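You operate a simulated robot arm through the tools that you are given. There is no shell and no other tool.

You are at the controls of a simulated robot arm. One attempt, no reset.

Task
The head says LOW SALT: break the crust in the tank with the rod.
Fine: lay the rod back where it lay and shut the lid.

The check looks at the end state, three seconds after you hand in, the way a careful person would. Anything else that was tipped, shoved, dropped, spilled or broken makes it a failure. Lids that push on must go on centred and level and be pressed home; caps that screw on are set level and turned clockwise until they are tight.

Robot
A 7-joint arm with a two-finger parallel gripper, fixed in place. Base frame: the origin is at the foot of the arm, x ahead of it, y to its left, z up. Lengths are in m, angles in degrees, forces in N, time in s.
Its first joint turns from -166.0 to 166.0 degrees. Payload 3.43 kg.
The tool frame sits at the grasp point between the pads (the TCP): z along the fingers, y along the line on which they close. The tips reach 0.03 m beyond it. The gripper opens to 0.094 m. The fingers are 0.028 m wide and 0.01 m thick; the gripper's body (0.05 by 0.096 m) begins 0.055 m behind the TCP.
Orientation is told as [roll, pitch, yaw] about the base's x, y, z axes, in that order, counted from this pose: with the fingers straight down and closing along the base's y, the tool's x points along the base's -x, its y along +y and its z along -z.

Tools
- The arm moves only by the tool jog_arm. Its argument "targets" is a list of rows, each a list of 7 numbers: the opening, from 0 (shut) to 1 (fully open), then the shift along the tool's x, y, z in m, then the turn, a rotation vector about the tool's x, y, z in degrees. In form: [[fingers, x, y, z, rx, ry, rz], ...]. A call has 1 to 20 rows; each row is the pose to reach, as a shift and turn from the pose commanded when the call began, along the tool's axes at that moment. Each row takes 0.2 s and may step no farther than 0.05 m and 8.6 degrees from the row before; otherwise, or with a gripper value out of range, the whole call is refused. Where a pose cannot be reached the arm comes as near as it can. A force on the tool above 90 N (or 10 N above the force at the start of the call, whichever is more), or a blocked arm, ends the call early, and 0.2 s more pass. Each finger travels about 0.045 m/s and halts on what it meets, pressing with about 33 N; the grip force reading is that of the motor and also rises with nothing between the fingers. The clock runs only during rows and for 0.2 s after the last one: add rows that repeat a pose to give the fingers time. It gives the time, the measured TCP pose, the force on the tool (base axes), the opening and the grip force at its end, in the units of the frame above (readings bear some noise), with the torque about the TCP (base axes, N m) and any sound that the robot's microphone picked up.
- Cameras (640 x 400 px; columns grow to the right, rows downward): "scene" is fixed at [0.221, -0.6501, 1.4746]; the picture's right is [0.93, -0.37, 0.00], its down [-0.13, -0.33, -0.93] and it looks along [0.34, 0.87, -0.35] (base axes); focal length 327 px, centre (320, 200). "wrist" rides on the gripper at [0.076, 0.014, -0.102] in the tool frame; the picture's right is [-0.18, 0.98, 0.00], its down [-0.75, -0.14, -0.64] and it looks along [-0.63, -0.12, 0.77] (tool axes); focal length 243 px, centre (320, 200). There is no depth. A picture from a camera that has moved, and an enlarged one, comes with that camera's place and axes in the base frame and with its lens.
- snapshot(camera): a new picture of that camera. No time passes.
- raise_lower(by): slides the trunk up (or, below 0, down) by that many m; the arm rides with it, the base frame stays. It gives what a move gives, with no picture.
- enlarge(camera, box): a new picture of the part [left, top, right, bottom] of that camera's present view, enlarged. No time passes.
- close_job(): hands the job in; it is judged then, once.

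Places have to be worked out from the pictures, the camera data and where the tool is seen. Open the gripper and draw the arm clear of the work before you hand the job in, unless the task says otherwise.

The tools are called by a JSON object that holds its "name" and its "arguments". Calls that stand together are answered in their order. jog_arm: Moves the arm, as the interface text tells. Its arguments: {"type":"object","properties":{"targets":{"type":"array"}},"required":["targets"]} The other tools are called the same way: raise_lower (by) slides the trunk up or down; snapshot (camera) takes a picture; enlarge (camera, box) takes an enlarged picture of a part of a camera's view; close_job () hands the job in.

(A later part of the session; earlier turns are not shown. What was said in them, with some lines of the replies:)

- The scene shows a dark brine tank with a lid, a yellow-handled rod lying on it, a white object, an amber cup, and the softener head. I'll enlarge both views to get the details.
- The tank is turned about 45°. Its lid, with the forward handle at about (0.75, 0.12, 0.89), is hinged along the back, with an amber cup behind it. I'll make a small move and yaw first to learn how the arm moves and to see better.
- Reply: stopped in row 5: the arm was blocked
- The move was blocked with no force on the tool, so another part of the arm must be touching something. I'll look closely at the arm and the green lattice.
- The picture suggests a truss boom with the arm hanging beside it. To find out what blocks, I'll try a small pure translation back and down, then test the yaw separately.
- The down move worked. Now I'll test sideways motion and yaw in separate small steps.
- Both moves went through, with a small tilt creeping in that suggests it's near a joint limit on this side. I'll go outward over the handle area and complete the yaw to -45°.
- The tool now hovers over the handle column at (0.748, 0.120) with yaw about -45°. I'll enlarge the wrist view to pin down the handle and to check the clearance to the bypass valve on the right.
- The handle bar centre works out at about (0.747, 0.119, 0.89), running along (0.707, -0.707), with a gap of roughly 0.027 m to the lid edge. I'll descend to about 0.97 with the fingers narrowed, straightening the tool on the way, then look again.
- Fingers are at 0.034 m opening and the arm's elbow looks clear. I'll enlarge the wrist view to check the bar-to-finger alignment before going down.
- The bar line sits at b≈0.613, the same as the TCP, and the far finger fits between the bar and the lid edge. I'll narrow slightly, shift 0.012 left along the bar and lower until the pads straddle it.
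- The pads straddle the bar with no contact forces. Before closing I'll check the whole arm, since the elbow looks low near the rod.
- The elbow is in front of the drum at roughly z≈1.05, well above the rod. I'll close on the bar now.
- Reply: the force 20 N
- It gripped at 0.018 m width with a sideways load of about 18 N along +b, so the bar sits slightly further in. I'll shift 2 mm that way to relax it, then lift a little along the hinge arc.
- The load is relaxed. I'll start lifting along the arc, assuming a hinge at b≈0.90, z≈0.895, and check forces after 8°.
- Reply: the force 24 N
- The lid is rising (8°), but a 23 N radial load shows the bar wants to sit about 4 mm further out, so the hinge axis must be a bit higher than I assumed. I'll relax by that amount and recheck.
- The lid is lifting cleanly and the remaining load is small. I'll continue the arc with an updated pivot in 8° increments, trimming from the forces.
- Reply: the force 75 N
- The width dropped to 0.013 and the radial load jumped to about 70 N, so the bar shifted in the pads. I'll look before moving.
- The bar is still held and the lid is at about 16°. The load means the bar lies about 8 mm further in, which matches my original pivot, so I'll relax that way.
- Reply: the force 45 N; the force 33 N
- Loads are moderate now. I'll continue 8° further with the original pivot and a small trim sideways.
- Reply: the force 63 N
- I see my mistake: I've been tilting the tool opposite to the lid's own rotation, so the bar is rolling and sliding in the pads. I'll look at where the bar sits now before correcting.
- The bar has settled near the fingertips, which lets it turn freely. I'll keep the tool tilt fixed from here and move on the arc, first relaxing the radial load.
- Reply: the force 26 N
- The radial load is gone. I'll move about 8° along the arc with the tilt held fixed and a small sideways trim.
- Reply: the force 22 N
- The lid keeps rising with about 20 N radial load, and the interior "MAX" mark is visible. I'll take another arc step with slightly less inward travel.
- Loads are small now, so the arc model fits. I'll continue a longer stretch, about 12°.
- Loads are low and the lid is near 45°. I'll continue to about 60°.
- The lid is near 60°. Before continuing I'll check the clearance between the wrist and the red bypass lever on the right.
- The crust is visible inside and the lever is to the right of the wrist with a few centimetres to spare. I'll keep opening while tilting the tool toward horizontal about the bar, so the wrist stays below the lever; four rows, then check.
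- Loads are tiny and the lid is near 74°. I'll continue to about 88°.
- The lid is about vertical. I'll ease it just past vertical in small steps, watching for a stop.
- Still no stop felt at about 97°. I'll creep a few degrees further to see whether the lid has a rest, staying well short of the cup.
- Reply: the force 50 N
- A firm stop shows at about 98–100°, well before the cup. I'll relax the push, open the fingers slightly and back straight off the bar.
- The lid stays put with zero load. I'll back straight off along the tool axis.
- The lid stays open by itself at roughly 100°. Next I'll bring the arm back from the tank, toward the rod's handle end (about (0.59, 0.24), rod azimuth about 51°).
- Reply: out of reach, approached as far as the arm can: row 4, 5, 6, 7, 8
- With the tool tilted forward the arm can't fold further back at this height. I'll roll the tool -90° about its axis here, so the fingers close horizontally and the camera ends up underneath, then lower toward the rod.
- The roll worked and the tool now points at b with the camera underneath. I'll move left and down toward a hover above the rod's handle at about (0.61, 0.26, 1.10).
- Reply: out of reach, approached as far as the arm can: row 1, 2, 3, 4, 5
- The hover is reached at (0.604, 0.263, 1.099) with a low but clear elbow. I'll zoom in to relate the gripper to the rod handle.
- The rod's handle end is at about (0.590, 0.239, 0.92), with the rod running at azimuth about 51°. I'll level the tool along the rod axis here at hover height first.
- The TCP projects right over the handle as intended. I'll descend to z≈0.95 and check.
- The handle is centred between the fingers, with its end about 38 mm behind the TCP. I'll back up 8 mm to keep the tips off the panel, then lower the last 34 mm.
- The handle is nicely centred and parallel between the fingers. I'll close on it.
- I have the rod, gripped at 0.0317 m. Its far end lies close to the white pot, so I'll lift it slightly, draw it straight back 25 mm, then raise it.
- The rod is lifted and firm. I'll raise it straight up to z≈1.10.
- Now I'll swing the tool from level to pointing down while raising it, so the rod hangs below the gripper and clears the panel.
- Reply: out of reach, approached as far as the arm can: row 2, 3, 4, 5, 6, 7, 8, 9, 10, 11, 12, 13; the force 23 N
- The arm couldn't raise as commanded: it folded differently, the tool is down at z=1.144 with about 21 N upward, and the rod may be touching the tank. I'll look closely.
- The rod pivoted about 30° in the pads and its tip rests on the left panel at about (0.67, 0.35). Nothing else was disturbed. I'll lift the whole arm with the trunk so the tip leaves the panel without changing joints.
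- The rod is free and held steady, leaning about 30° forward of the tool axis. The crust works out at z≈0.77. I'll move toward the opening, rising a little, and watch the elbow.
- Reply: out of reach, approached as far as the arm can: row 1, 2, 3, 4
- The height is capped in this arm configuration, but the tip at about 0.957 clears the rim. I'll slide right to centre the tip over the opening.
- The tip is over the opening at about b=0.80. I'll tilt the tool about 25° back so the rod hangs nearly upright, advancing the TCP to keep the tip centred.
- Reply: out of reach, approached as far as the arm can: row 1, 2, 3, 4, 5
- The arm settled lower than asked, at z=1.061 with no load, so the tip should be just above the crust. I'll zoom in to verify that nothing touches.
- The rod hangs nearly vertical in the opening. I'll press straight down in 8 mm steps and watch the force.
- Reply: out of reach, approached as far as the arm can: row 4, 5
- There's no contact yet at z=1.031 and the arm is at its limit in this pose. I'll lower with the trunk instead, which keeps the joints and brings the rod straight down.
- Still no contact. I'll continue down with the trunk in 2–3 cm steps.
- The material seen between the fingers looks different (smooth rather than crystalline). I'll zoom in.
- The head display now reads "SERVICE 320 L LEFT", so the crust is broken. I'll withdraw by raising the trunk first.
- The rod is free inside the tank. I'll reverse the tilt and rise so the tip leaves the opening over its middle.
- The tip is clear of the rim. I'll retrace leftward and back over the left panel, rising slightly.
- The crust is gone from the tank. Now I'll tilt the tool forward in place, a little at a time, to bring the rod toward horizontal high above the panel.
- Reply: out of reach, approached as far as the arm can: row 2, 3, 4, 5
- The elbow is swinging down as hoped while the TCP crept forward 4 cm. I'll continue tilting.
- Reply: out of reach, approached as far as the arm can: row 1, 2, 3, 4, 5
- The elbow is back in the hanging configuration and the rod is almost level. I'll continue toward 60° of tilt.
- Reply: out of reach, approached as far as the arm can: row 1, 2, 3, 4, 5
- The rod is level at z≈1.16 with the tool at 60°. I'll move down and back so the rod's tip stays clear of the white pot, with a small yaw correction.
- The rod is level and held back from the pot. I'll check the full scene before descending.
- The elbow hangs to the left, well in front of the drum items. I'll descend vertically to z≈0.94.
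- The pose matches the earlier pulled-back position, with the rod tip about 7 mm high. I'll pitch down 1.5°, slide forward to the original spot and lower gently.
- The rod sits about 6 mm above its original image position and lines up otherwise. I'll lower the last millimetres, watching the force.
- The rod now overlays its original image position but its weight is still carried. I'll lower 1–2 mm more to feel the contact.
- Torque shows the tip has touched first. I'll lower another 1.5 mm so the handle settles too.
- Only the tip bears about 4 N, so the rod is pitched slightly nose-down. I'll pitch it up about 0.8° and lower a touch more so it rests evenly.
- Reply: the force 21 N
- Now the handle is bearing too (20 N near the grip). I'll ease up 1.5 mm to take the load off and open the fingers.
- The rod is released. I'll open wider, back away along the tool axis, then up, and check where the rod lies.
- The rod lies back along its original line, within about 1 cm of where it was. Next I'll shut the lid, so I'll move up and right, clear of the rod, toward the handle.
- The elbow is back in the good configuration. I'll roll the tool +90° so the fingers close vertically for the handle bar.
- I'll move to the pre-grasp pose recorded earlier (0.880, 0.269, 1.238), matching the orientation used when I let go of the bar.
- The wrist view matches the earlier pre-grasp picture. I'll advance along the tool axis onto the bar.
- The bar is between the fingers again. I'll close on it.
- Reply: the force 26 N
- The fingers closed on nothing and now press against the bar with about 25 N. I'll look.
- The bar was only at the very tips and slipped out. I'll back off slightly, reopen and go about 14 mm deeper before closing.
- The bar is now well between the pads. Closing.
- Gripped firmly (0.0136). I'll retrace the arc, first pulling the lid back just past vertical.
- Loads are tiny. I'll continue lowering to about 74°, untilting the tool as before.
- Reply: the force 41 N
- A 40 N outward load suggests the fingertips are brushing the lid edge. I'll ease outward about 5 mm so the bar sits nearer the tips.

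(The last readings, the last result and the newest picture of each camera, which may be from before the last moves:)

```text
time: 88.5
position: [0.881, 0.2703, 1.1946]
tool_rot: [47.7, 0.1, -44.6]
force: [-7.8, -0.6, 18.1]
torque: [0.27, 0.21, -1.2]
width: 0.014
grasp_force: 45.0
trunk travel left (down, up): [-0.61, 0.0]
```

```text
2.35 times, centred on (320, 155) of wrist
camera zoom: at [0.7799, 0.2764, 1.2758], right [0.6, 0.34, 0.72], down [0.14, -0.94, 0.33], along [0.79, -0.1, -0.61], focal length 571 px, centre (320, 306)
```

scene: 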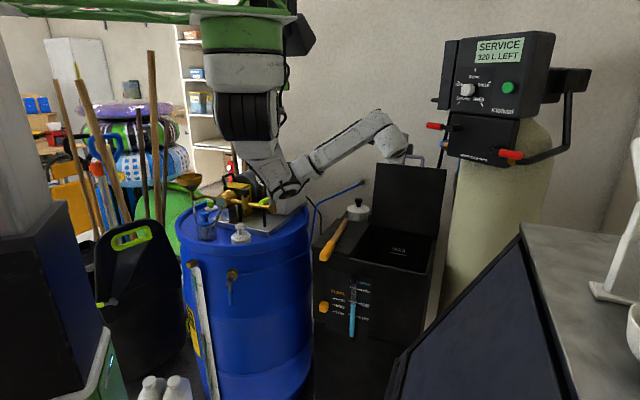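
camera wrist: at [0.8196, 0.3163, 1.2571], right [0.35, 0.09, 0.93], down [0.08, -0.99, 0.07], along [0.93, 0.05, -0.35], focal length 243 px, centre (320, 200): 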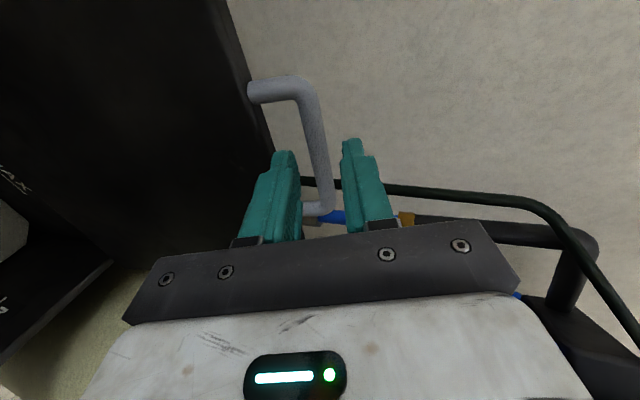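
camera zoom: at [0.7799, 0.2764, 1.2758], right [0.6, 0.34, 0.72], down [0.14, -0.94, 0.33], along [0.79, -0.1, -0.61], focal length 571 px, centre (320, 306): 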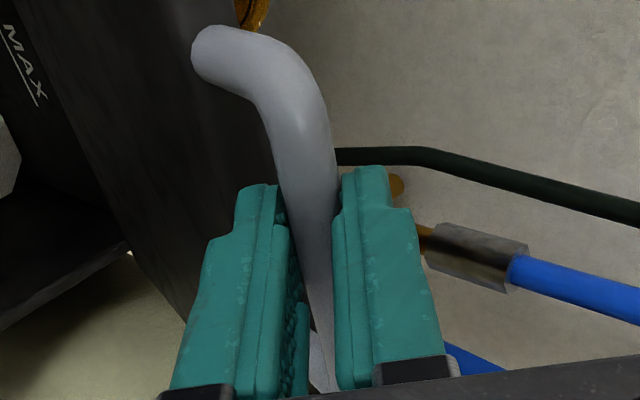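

{"name": "jog_arm", "arguments": {"targets": [[0.0, 0, -0.0129, -0.0113, 6, 0, 0], [0.0, 0, -0.028, -0.0193, 12, 0, 0], [0.0, 0, -0.028, -0.0193, 12, 0, 0]]}}

```text
time: 89.3
position: [0.8579, 0.2472, 1.1848]
tool_rot: [35.2, 0.2, -44.5]
force: [-1.5, 6.0, -10.2]
torque: [0.71, 0.83, -0.39]
width: 0.0135
grasp_force: 44.8
trunk travel left (down, up): [-0.61, 0.0]
```

Loads are small again. Continuing to about 48°.

{"name": "jog_arm", "arguments": {"targets": [[0.0, 0, -0.0163, -0.0031, 6, 0, 0], [0.0, 0, -0.0334, -0.0053, 12, 0, 0], [0.0, 0, -0.0534, -0.0064, 12, 0, 0], [0.0, 0, -0.0734, -0.0062, 12, 0, 0], [0.0, 0, -0.0932, -0.0046, 12, 0, 0], [0.0, 0, -0.0932, -0.0046, 12, 0, 0]]}}

{"name": "snapshot", "arguments": {"camera": "scene"}}

```text
time: 90.7
position: [0.8018, 0.1905, 1.1387]
tool_rot: [23.7, 0.2, -44.5]
force: [-35.3, -1.8, 28.1]
torque: [0.15, 0.62, -0.06]
width: 0.0139
grasp_force: 44.6
trunk travel left (down, up): [-0.61, 0.0]
```

```text
taken
```

scene: 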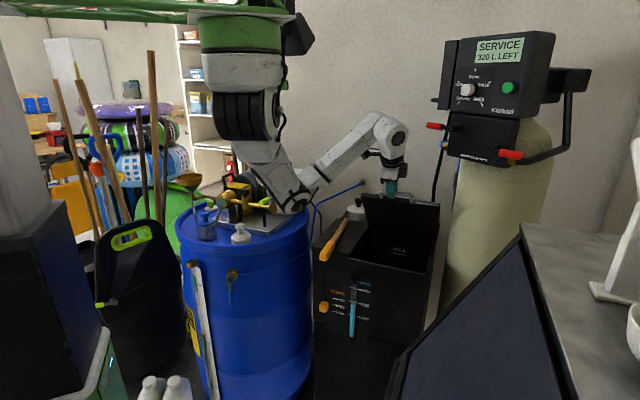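

The load is radial outward at about 38 N, so I'll trim 4 mm outward and slightly sideways while continuing down to about 36°.

{"name": "jog_arm", "arguments": {"targets": [[0.0, 0.002, -0.0013, -0.0038, 0, 0, 0], [0.0, 0.003, -0.0201, 0.0032, 0, 0, 0], [0.0, 0.003, -0.0382, 0.0114, 0, 0, 0], [0.0, 0.003, -0.0382, 0.0114, 0, 0, 0]]}}

```text
time: 91.7
position: [0.7818, 0.1714, 1.1103]
tool_rot: [23.5, 0.1, -44.6]
force: [13.1, 5.4, -12.8]
torque: [-0.68, -0.91, -0.42]
width: 0.0136
grasp_force: 44.9
trunk travel left (down, up): [-0.61, 0.0]
```

{"name": "jog_arm", "arguments": {"targets": [[0.0, 0, -0.0167, 0.0113, 0, 0, 0], [0.0, 0, -0.0337, 0.022, 0, 0, 0], [0.0, 0, -0.0497, 0.0338, 0, 0, 0], [0.0, 0, -0.0497, 0.0338, 0, 0, 0]]}}

{"name": "enlarge", "arguments": {"camera": "scene", "box": [330, 160, 450, 280]}}

```text
time: 92.7
position: [0.7589, 0.1485, 1.0626]
tool_rot: [23.5, 0.2, -44.7]
force: [-5.3, -6.1, 3.0]
torque: [-0.49, -0.3, 0.13]
width: 0.0137
grasp_force: 44.8
trunk travel left (down, up): [-0.61, 0.0]
```

```text
3.33 times, centred on (390, 220) of scene
camera zoom: at [0.221, -0.6501, 1.4746], right [0.93, -0.37, 0.0], down [-0.13, -0.33, -0.93], along [0.34, 0.87, -0.35], focal length 1090 px, centre (87, 133)
```

zoom: 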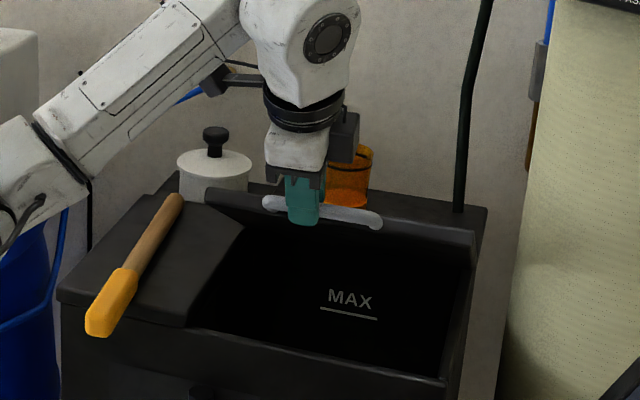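

The lid is about 30° open with small loads. Continuing down to about 16°.

{"name": "jog_arm", "arguments": {"targets": [[0.0, 0, -0.0152, 0.013, 0, 0, 0], [0.0, 0, -0.0295, 0.0269, 0, 0, 0], [0.0, 0, -0.0427, 0.0419, 0, 0, 0], [0.0, 0, -0.0427, 0.0419, 0, 0, 0]]}}

```text
time: 93.7
position: [0.7433, 0.1307, 1.0052]
tool_rot: [23.4, 0.2, -44.7]
force: [-21.4, -19.2, 7.0]
torque: [-0.95, -0.16, 0.38]
width: 0.0136
grasp_force: 44.7
trunk travel left (down, up): [-0.61, 0.0]
```

I'll trim outward 3 mm and reduce the tool tilt as the lid comes down, stopping around 8–9° open.

{"name": "jog_arm", "arguments": {"targets": [[0.0, 0, -0.0028, -0.0012, 0, 0, 0], [0.0, 0, -0.0085, 0.0068, 1.7, 0, 0], [0.0, 0, -0.014, 0.0148, 3.4, 0, 0], [0.0, 0, -0.0191, 0.0232, 5.4, 0, 0], [0.0, 0, -0.0241, 0.0316, 7.4, 0, 0], [0.0, 0, -0.0241, 0.0316, 7.4, 0, 0]]}}

{"name": "enlarge", "arguments": {"camera": "scene", "box": [330, 180, 450, 290]}}

```text
time: 95.1
position: [0.7362, 0.1268, 0.9684]
tool_rot: [16.3, 0.1, -44.6]
force: [19.0, -10.1, -0.9]
torque: [-0.61, -0.91, 0.31]
width: 0.0136
grasp_force: 44.4
trunk travel left (down, up): [-0.61, 0.0]
```

```text
3.64 times, centred on (390, 235) of scene
camera zoom: at [0.221, -0.6501, 1.4746], right [0.93, -0.37, 0.0], down [-0.13, -0.33, -0.93], along [0.34, 0.87, -0.35], focal length 1189 px, centre (66, 73)
```

zoom: 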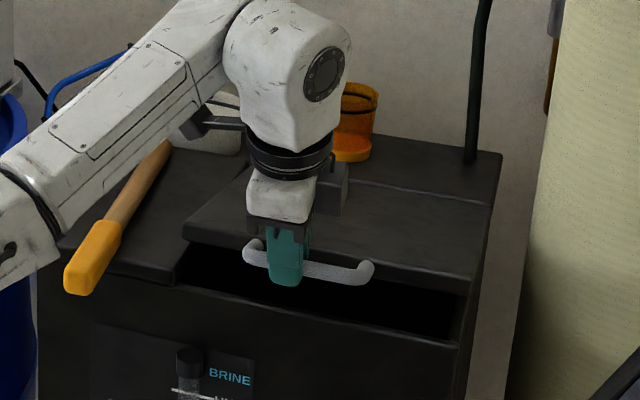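

Nearly shut and the loads are fine. Lowering further to a few degrees open.

{"name": "jog_arm", "arguments": {"targets": [[0.0, -0.001, -0.0033, 0.0092, 2, 0, 0], [0.0, -0.002, -0.0065, 0.0184, 4, 0, 0], [0.0, -0.002, -0.009, 0.028, 6, 0, 0], [0.0, -0.002, -0.0116, 0.0374, 8, 0, 0], [0.0, -0.002, -0.0116, 0.0374, 8, 0, 0]]}}

```text
time: 96.3
position: [0.7361, 0.1262, 0.9282]
tool_rot: [8.1, 0.4, -44.4]
force: [-17.4, 1.2, -0.8]
torque: [-0.07, 0.27, 0.46]
width: 0.0136
grasp_force: 44.1
trunk travel left (down, up): [-0.61, 0.0]
```

{"name": "jog_arm", "arguments": {"targets": [[0.0, 0, -0.0008, 0.006, 0, 0, 0], [0.0, 0, -0.0017, 0.012, 0, 0, 0], [0.0, 0, -0.0025, 0.018, 0, 0, 0], [0.0, 0, -0.0025, 0.018, 0, 0, 0]]}}

{"name": "enlarge", "arguments": {"camera": "scene", "box": [330, 180, 450, 290]}}

```text
time: 97.3
position: [0.7374, 0.1253, 0.9099]
tool_rot: [8.2, 0.2, -44.4]
force: [-19.7, 10.1, -0.3]
torque: [0.11, 0.18, 0.44]
width: 0.0138
grasp_force: 45.5
trunk travel left (down, up): [-0.61, 0.0]
```

```text
3.64 times, centred on (390, 235) of scene
camera zoom: at [0.221, -0.6501, 1.4746], right [0.93, -0.37, 0.0], down [-0.13, -0.33, -0.93], along [0.34, 0.87, -0.35], focal length 1189 px, centre (66, 73)
```

zoom: 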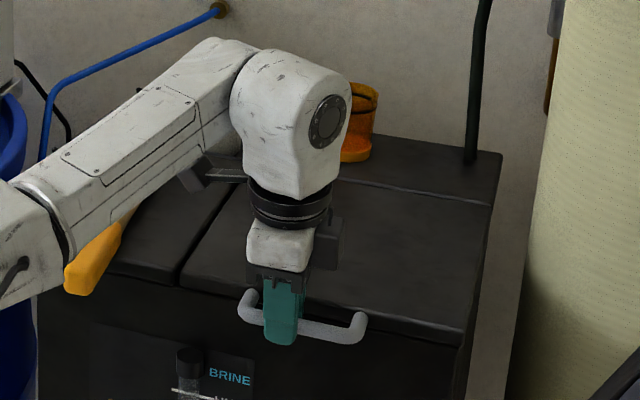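

Almost closed; no upward reaction yet. I'll lower in small steps until it seats.

{"name": "jog_arm", "arguments": {"targets": [[0.0, 0.0005, -0.0004, 0.003, 0, 0, 0], [0.0, 0.001, -0.0008, 0.006, 0, 0, 0], [0.0, 0.001, -0.0008, 0.006, 0, 0, 0]]}}

```text
time: 98.1
position: [0.7372, 0.1251, 0.9067]
tool_rot: [8.5, -0.1, -44.5]
force: [-14.9, 3.0, 41.3]
torque: [-0.01, 0.06, 1.29]
width: 0.0137
grasp_force: 45.0
trunk travel left (down, up): [-0.61, 0.0]
```

The lid pushes back with 41 N, so it appears seated. I'll check closely before releasing.

{"name": "enlarge", "arguments": {"camera": "scene", "box": [350, 215, 450, 290]}}

{"name": "snapshot", "arguments": {"camera": "wrist"}}

```text
5.33 times, centred on (400, 252) of scene
camera zoom: at [0.221, -0.6501, 1.4746], right [0.93, -0.37, 0.0], down [-0.13, -0.33, -0.93], along [0.34, 0.87, -0.35], focal length 1744 px, centre (-107, -80)
```

zoom: 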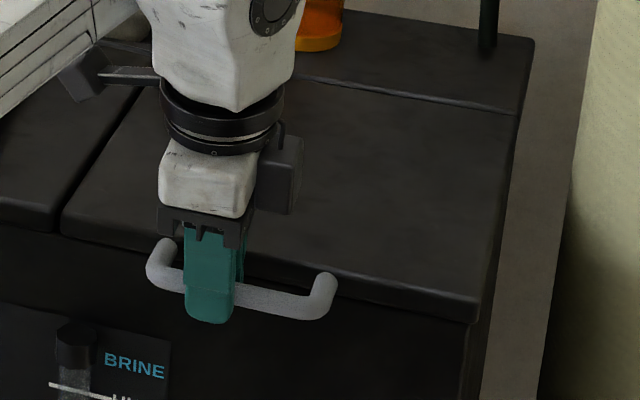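

```text
taken
camera wrist: at [0.6803, 0.1784, 1.0107], right [0.81, 0.56, 0.15], down [0.37, -0.7, 0.61], along [0.45, -0.44, -0.77], focal length 243 px, centre (320, 200)
```

wrist: 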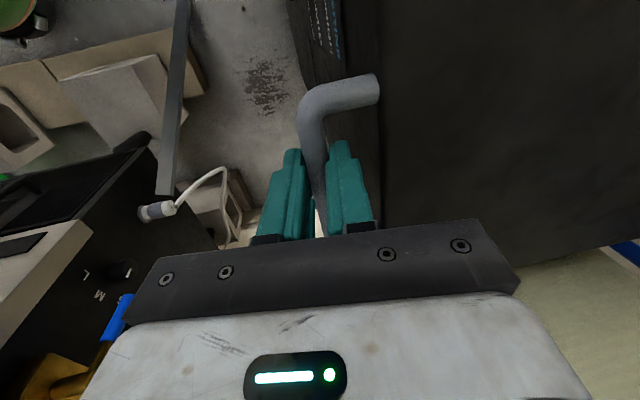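

The lid is flush with the panel. I'll open the fingers slightly and withdraw straight up.

{"name": "jog_arm", "arguments": {"targets": [[0.0, 0, 0, -0.002, 0, 0, 0], [0.3, 0, 0, -0.002, 0, 0, 0], [0.3, 0, 0, -0.002, 0, 0, 0], [0.3, 0, 0, -0.012, 0, 0, 0], [0.3, 0, 0, -0.03, 0, 0, 0], [0.3, 0, 0, -0.06, 0, 0, 0], [0.3, 0, 0, -0.1, 0, 0, 0], [0.3, 0, 0, -0.14, 0, 0, 0], [0.3, 0, 0, -0.14, 0, 0, 0]]}}

{"name": "snapshot", "arguments": {"camera": "scene"}}

{"name": "snapshot", "arguments": {"camera": "wrist"}}

{"name": "enlarge", "arguments": {"camera": "scene", "box": [290, 170, 450, 290]}}

```text
time: 100.1
position: [0.723, 0.1113, 1.0411]
tool_rot: [8.1, 0.2, -44.4]
force: [-0.2, -0.6, -0.1]
torque: [0.01, 0.0, 0.0]
width: 0.0283
grasp_force: 0.0
out of reach, approached as far as the arm can: row 7
trunk travel left (down, up): [-0.61, 0.0]
```

```text
taken
```

scene: 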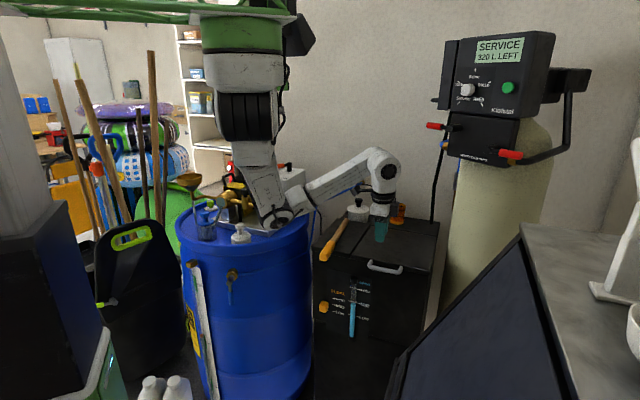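

```text
taken
camera wrist: at [0.666, 0.1639, 1.1462], right [0.81, 0.57, 0.14], down [0.38, -0.69, 0.61], along [0.44, -0.45, -0.78], focal length 243 px, centre (320, 200)
```

wrist: 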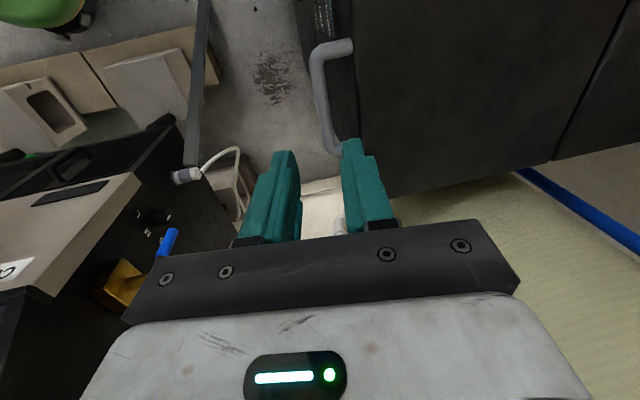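

```text
3.33 times, centred on (370, 230) of scene
camera zoom: at [0.221, -0.6501, 1.4746], right [0.93, -0.37, 0.0], down [-0.13, -0.33, -0.93], along [0.34, 0.87, -0.35], focal length 1090 px, centre (153, 100)
```

zoom: 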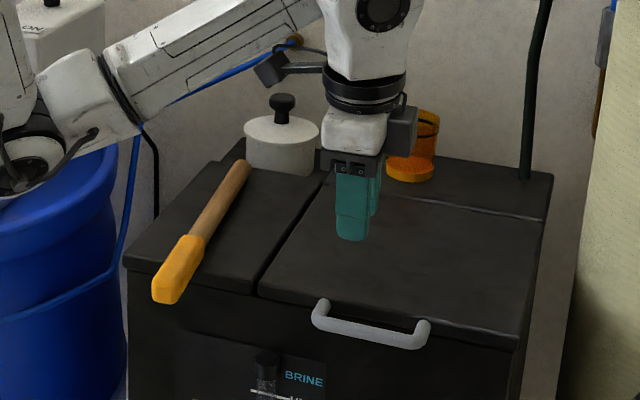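

The lid is shut and flush, the display reads SERVICE, and the pot and cup are untouched. I'll raise the arm clear and compare the rod's lie with the first picture.

{"name": "jog_arm", "arguments": {"targets": [[0.4, 0, 0, -0.035, 2, 0, 0], [0.6, 0, 0, -0.07, 4, 0, 0], [0.8, 0, 0, -0.105, 6, 0, 0], [1, 0, 0, -0.14, 8, 0, 0], [1, 0, 0, -0.175, 8, 0, 0], [1, 0, 0, -0.2, 8, 0, 0], [1, 0, 0, -0.2, 8, 0, 0]]}}

{"name": "enlarge", "arguments": {"camera": "scene", "box": [290, 170, 450, 270]}}

{"name": "snapshot", "arguments": {"camera": "wrist"}}

```text
time: 101.7
position: [0.7025, 0.0905, 1.2392]
tool_rot: [0.4, 0.2, -44.4]
force: [0.5, -0.2, -0.1]
torque: [0.0, 0.0, 0.02]
width: 0.0939
grasp_force: 0.2
trunk travel left (down, up): [-0.61, 0.0]
```

```text
4.00 times, centred on (370, 220) of scene
camera zoom: at [0.221, -0.6501, 1.4746], right [0.93, -0.37, 0.0], down [-0.13, -0.33, -0.93], along [0.34, 0.87, -0.35], focal length 1308 px, centre (120, 120)
```

zoom: 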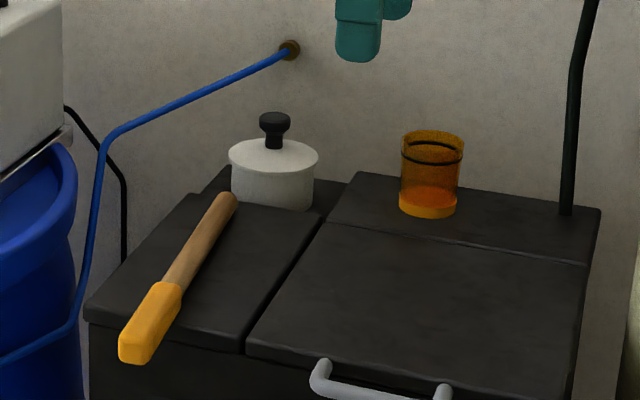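

```text
taken
camera wrist: at [0.657, 0.1532, 1.3417], right [0.82, 0.57, 0.0], down [0.44, -0.63, 0.64], along [0.37, -0.52, -0.77], focal length 243 px, centre (320, 200)
```

wrist: 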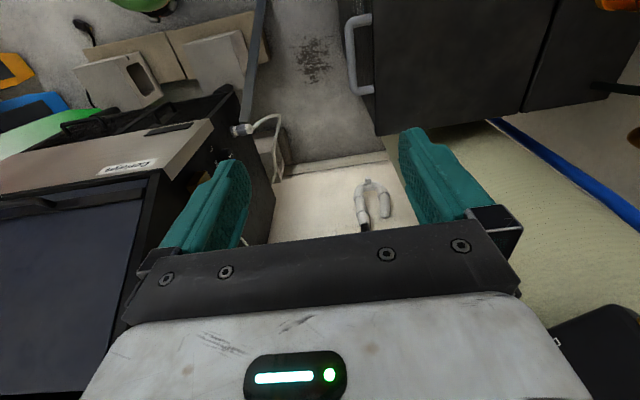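

The lid, pot and cup match the first picture, and the rod lies within about a centimetre of its old spot. I'll do one last check of the whole scene.

{"name": "snapshot", "arguments": {"camera": "scene"}}

{"name": "enlarge", "arguments": {"camera": "scene", "box": [290, 250, 450, 350]}}

```text
taken
```

scene: 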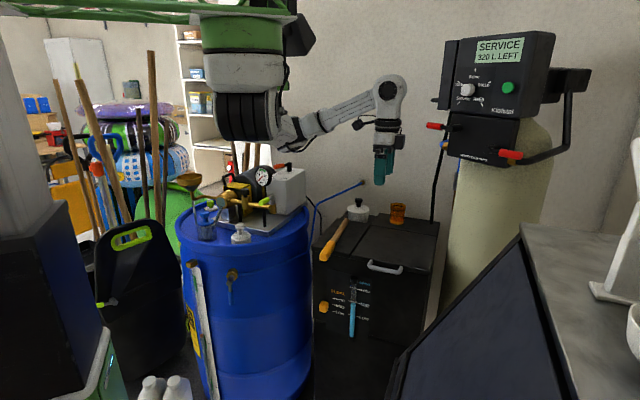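

```text
4.00 times, centred on (370, 300) of scene
camera zoom: at [0.221, -0.6501, 1.4746], right [0.93, -0.37, 0.0], down [-0.13, -0.33, -0.93], along [0.34, 0.87, -0.35], focal length 1308 px, centre (120, -200)
```

zoom: 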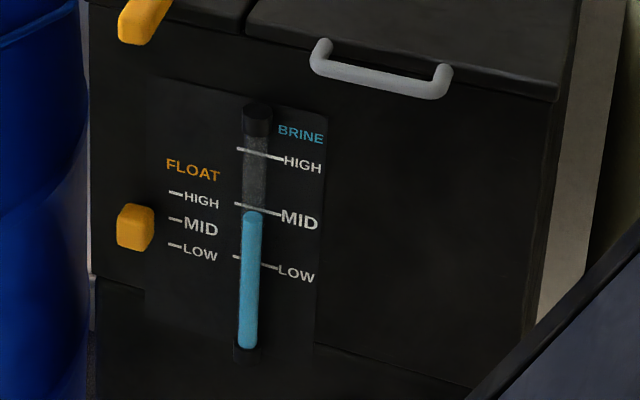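

The crust is broken and the head reads SERVICE. The rod is back, the lid is shut, the float and brine gauges are unchanged, and the arm is clear with the gripper open. Handing in.

{"name": "close_job", "arguments": {}}

```text
The job is handed in.
```

I broke the crust, laid the rod back in its place and shut the lid, then handed the job in. I don't have the check's verdict.

- **Crust:** the head changed from LOW SALT to SERVICE once the rod went through, and the wrist camera showed the crust gone.
- **Rod:** it lies along its original line, but about 1 cm nearer the front than before. It slipped in the grip when its tip touched the left panel, pressing there with about 20 N. I left it there rather than risk nudging it into the white pot.
- **Lid:** it is flush with the panel, and the handle is back where it was in the first picture.
- **Everything else:** the pot, the amber cup, the bypass levers and the gauges look the same as in the first pictures. The gripper is open and the arm is about 0.3 m above the tank.
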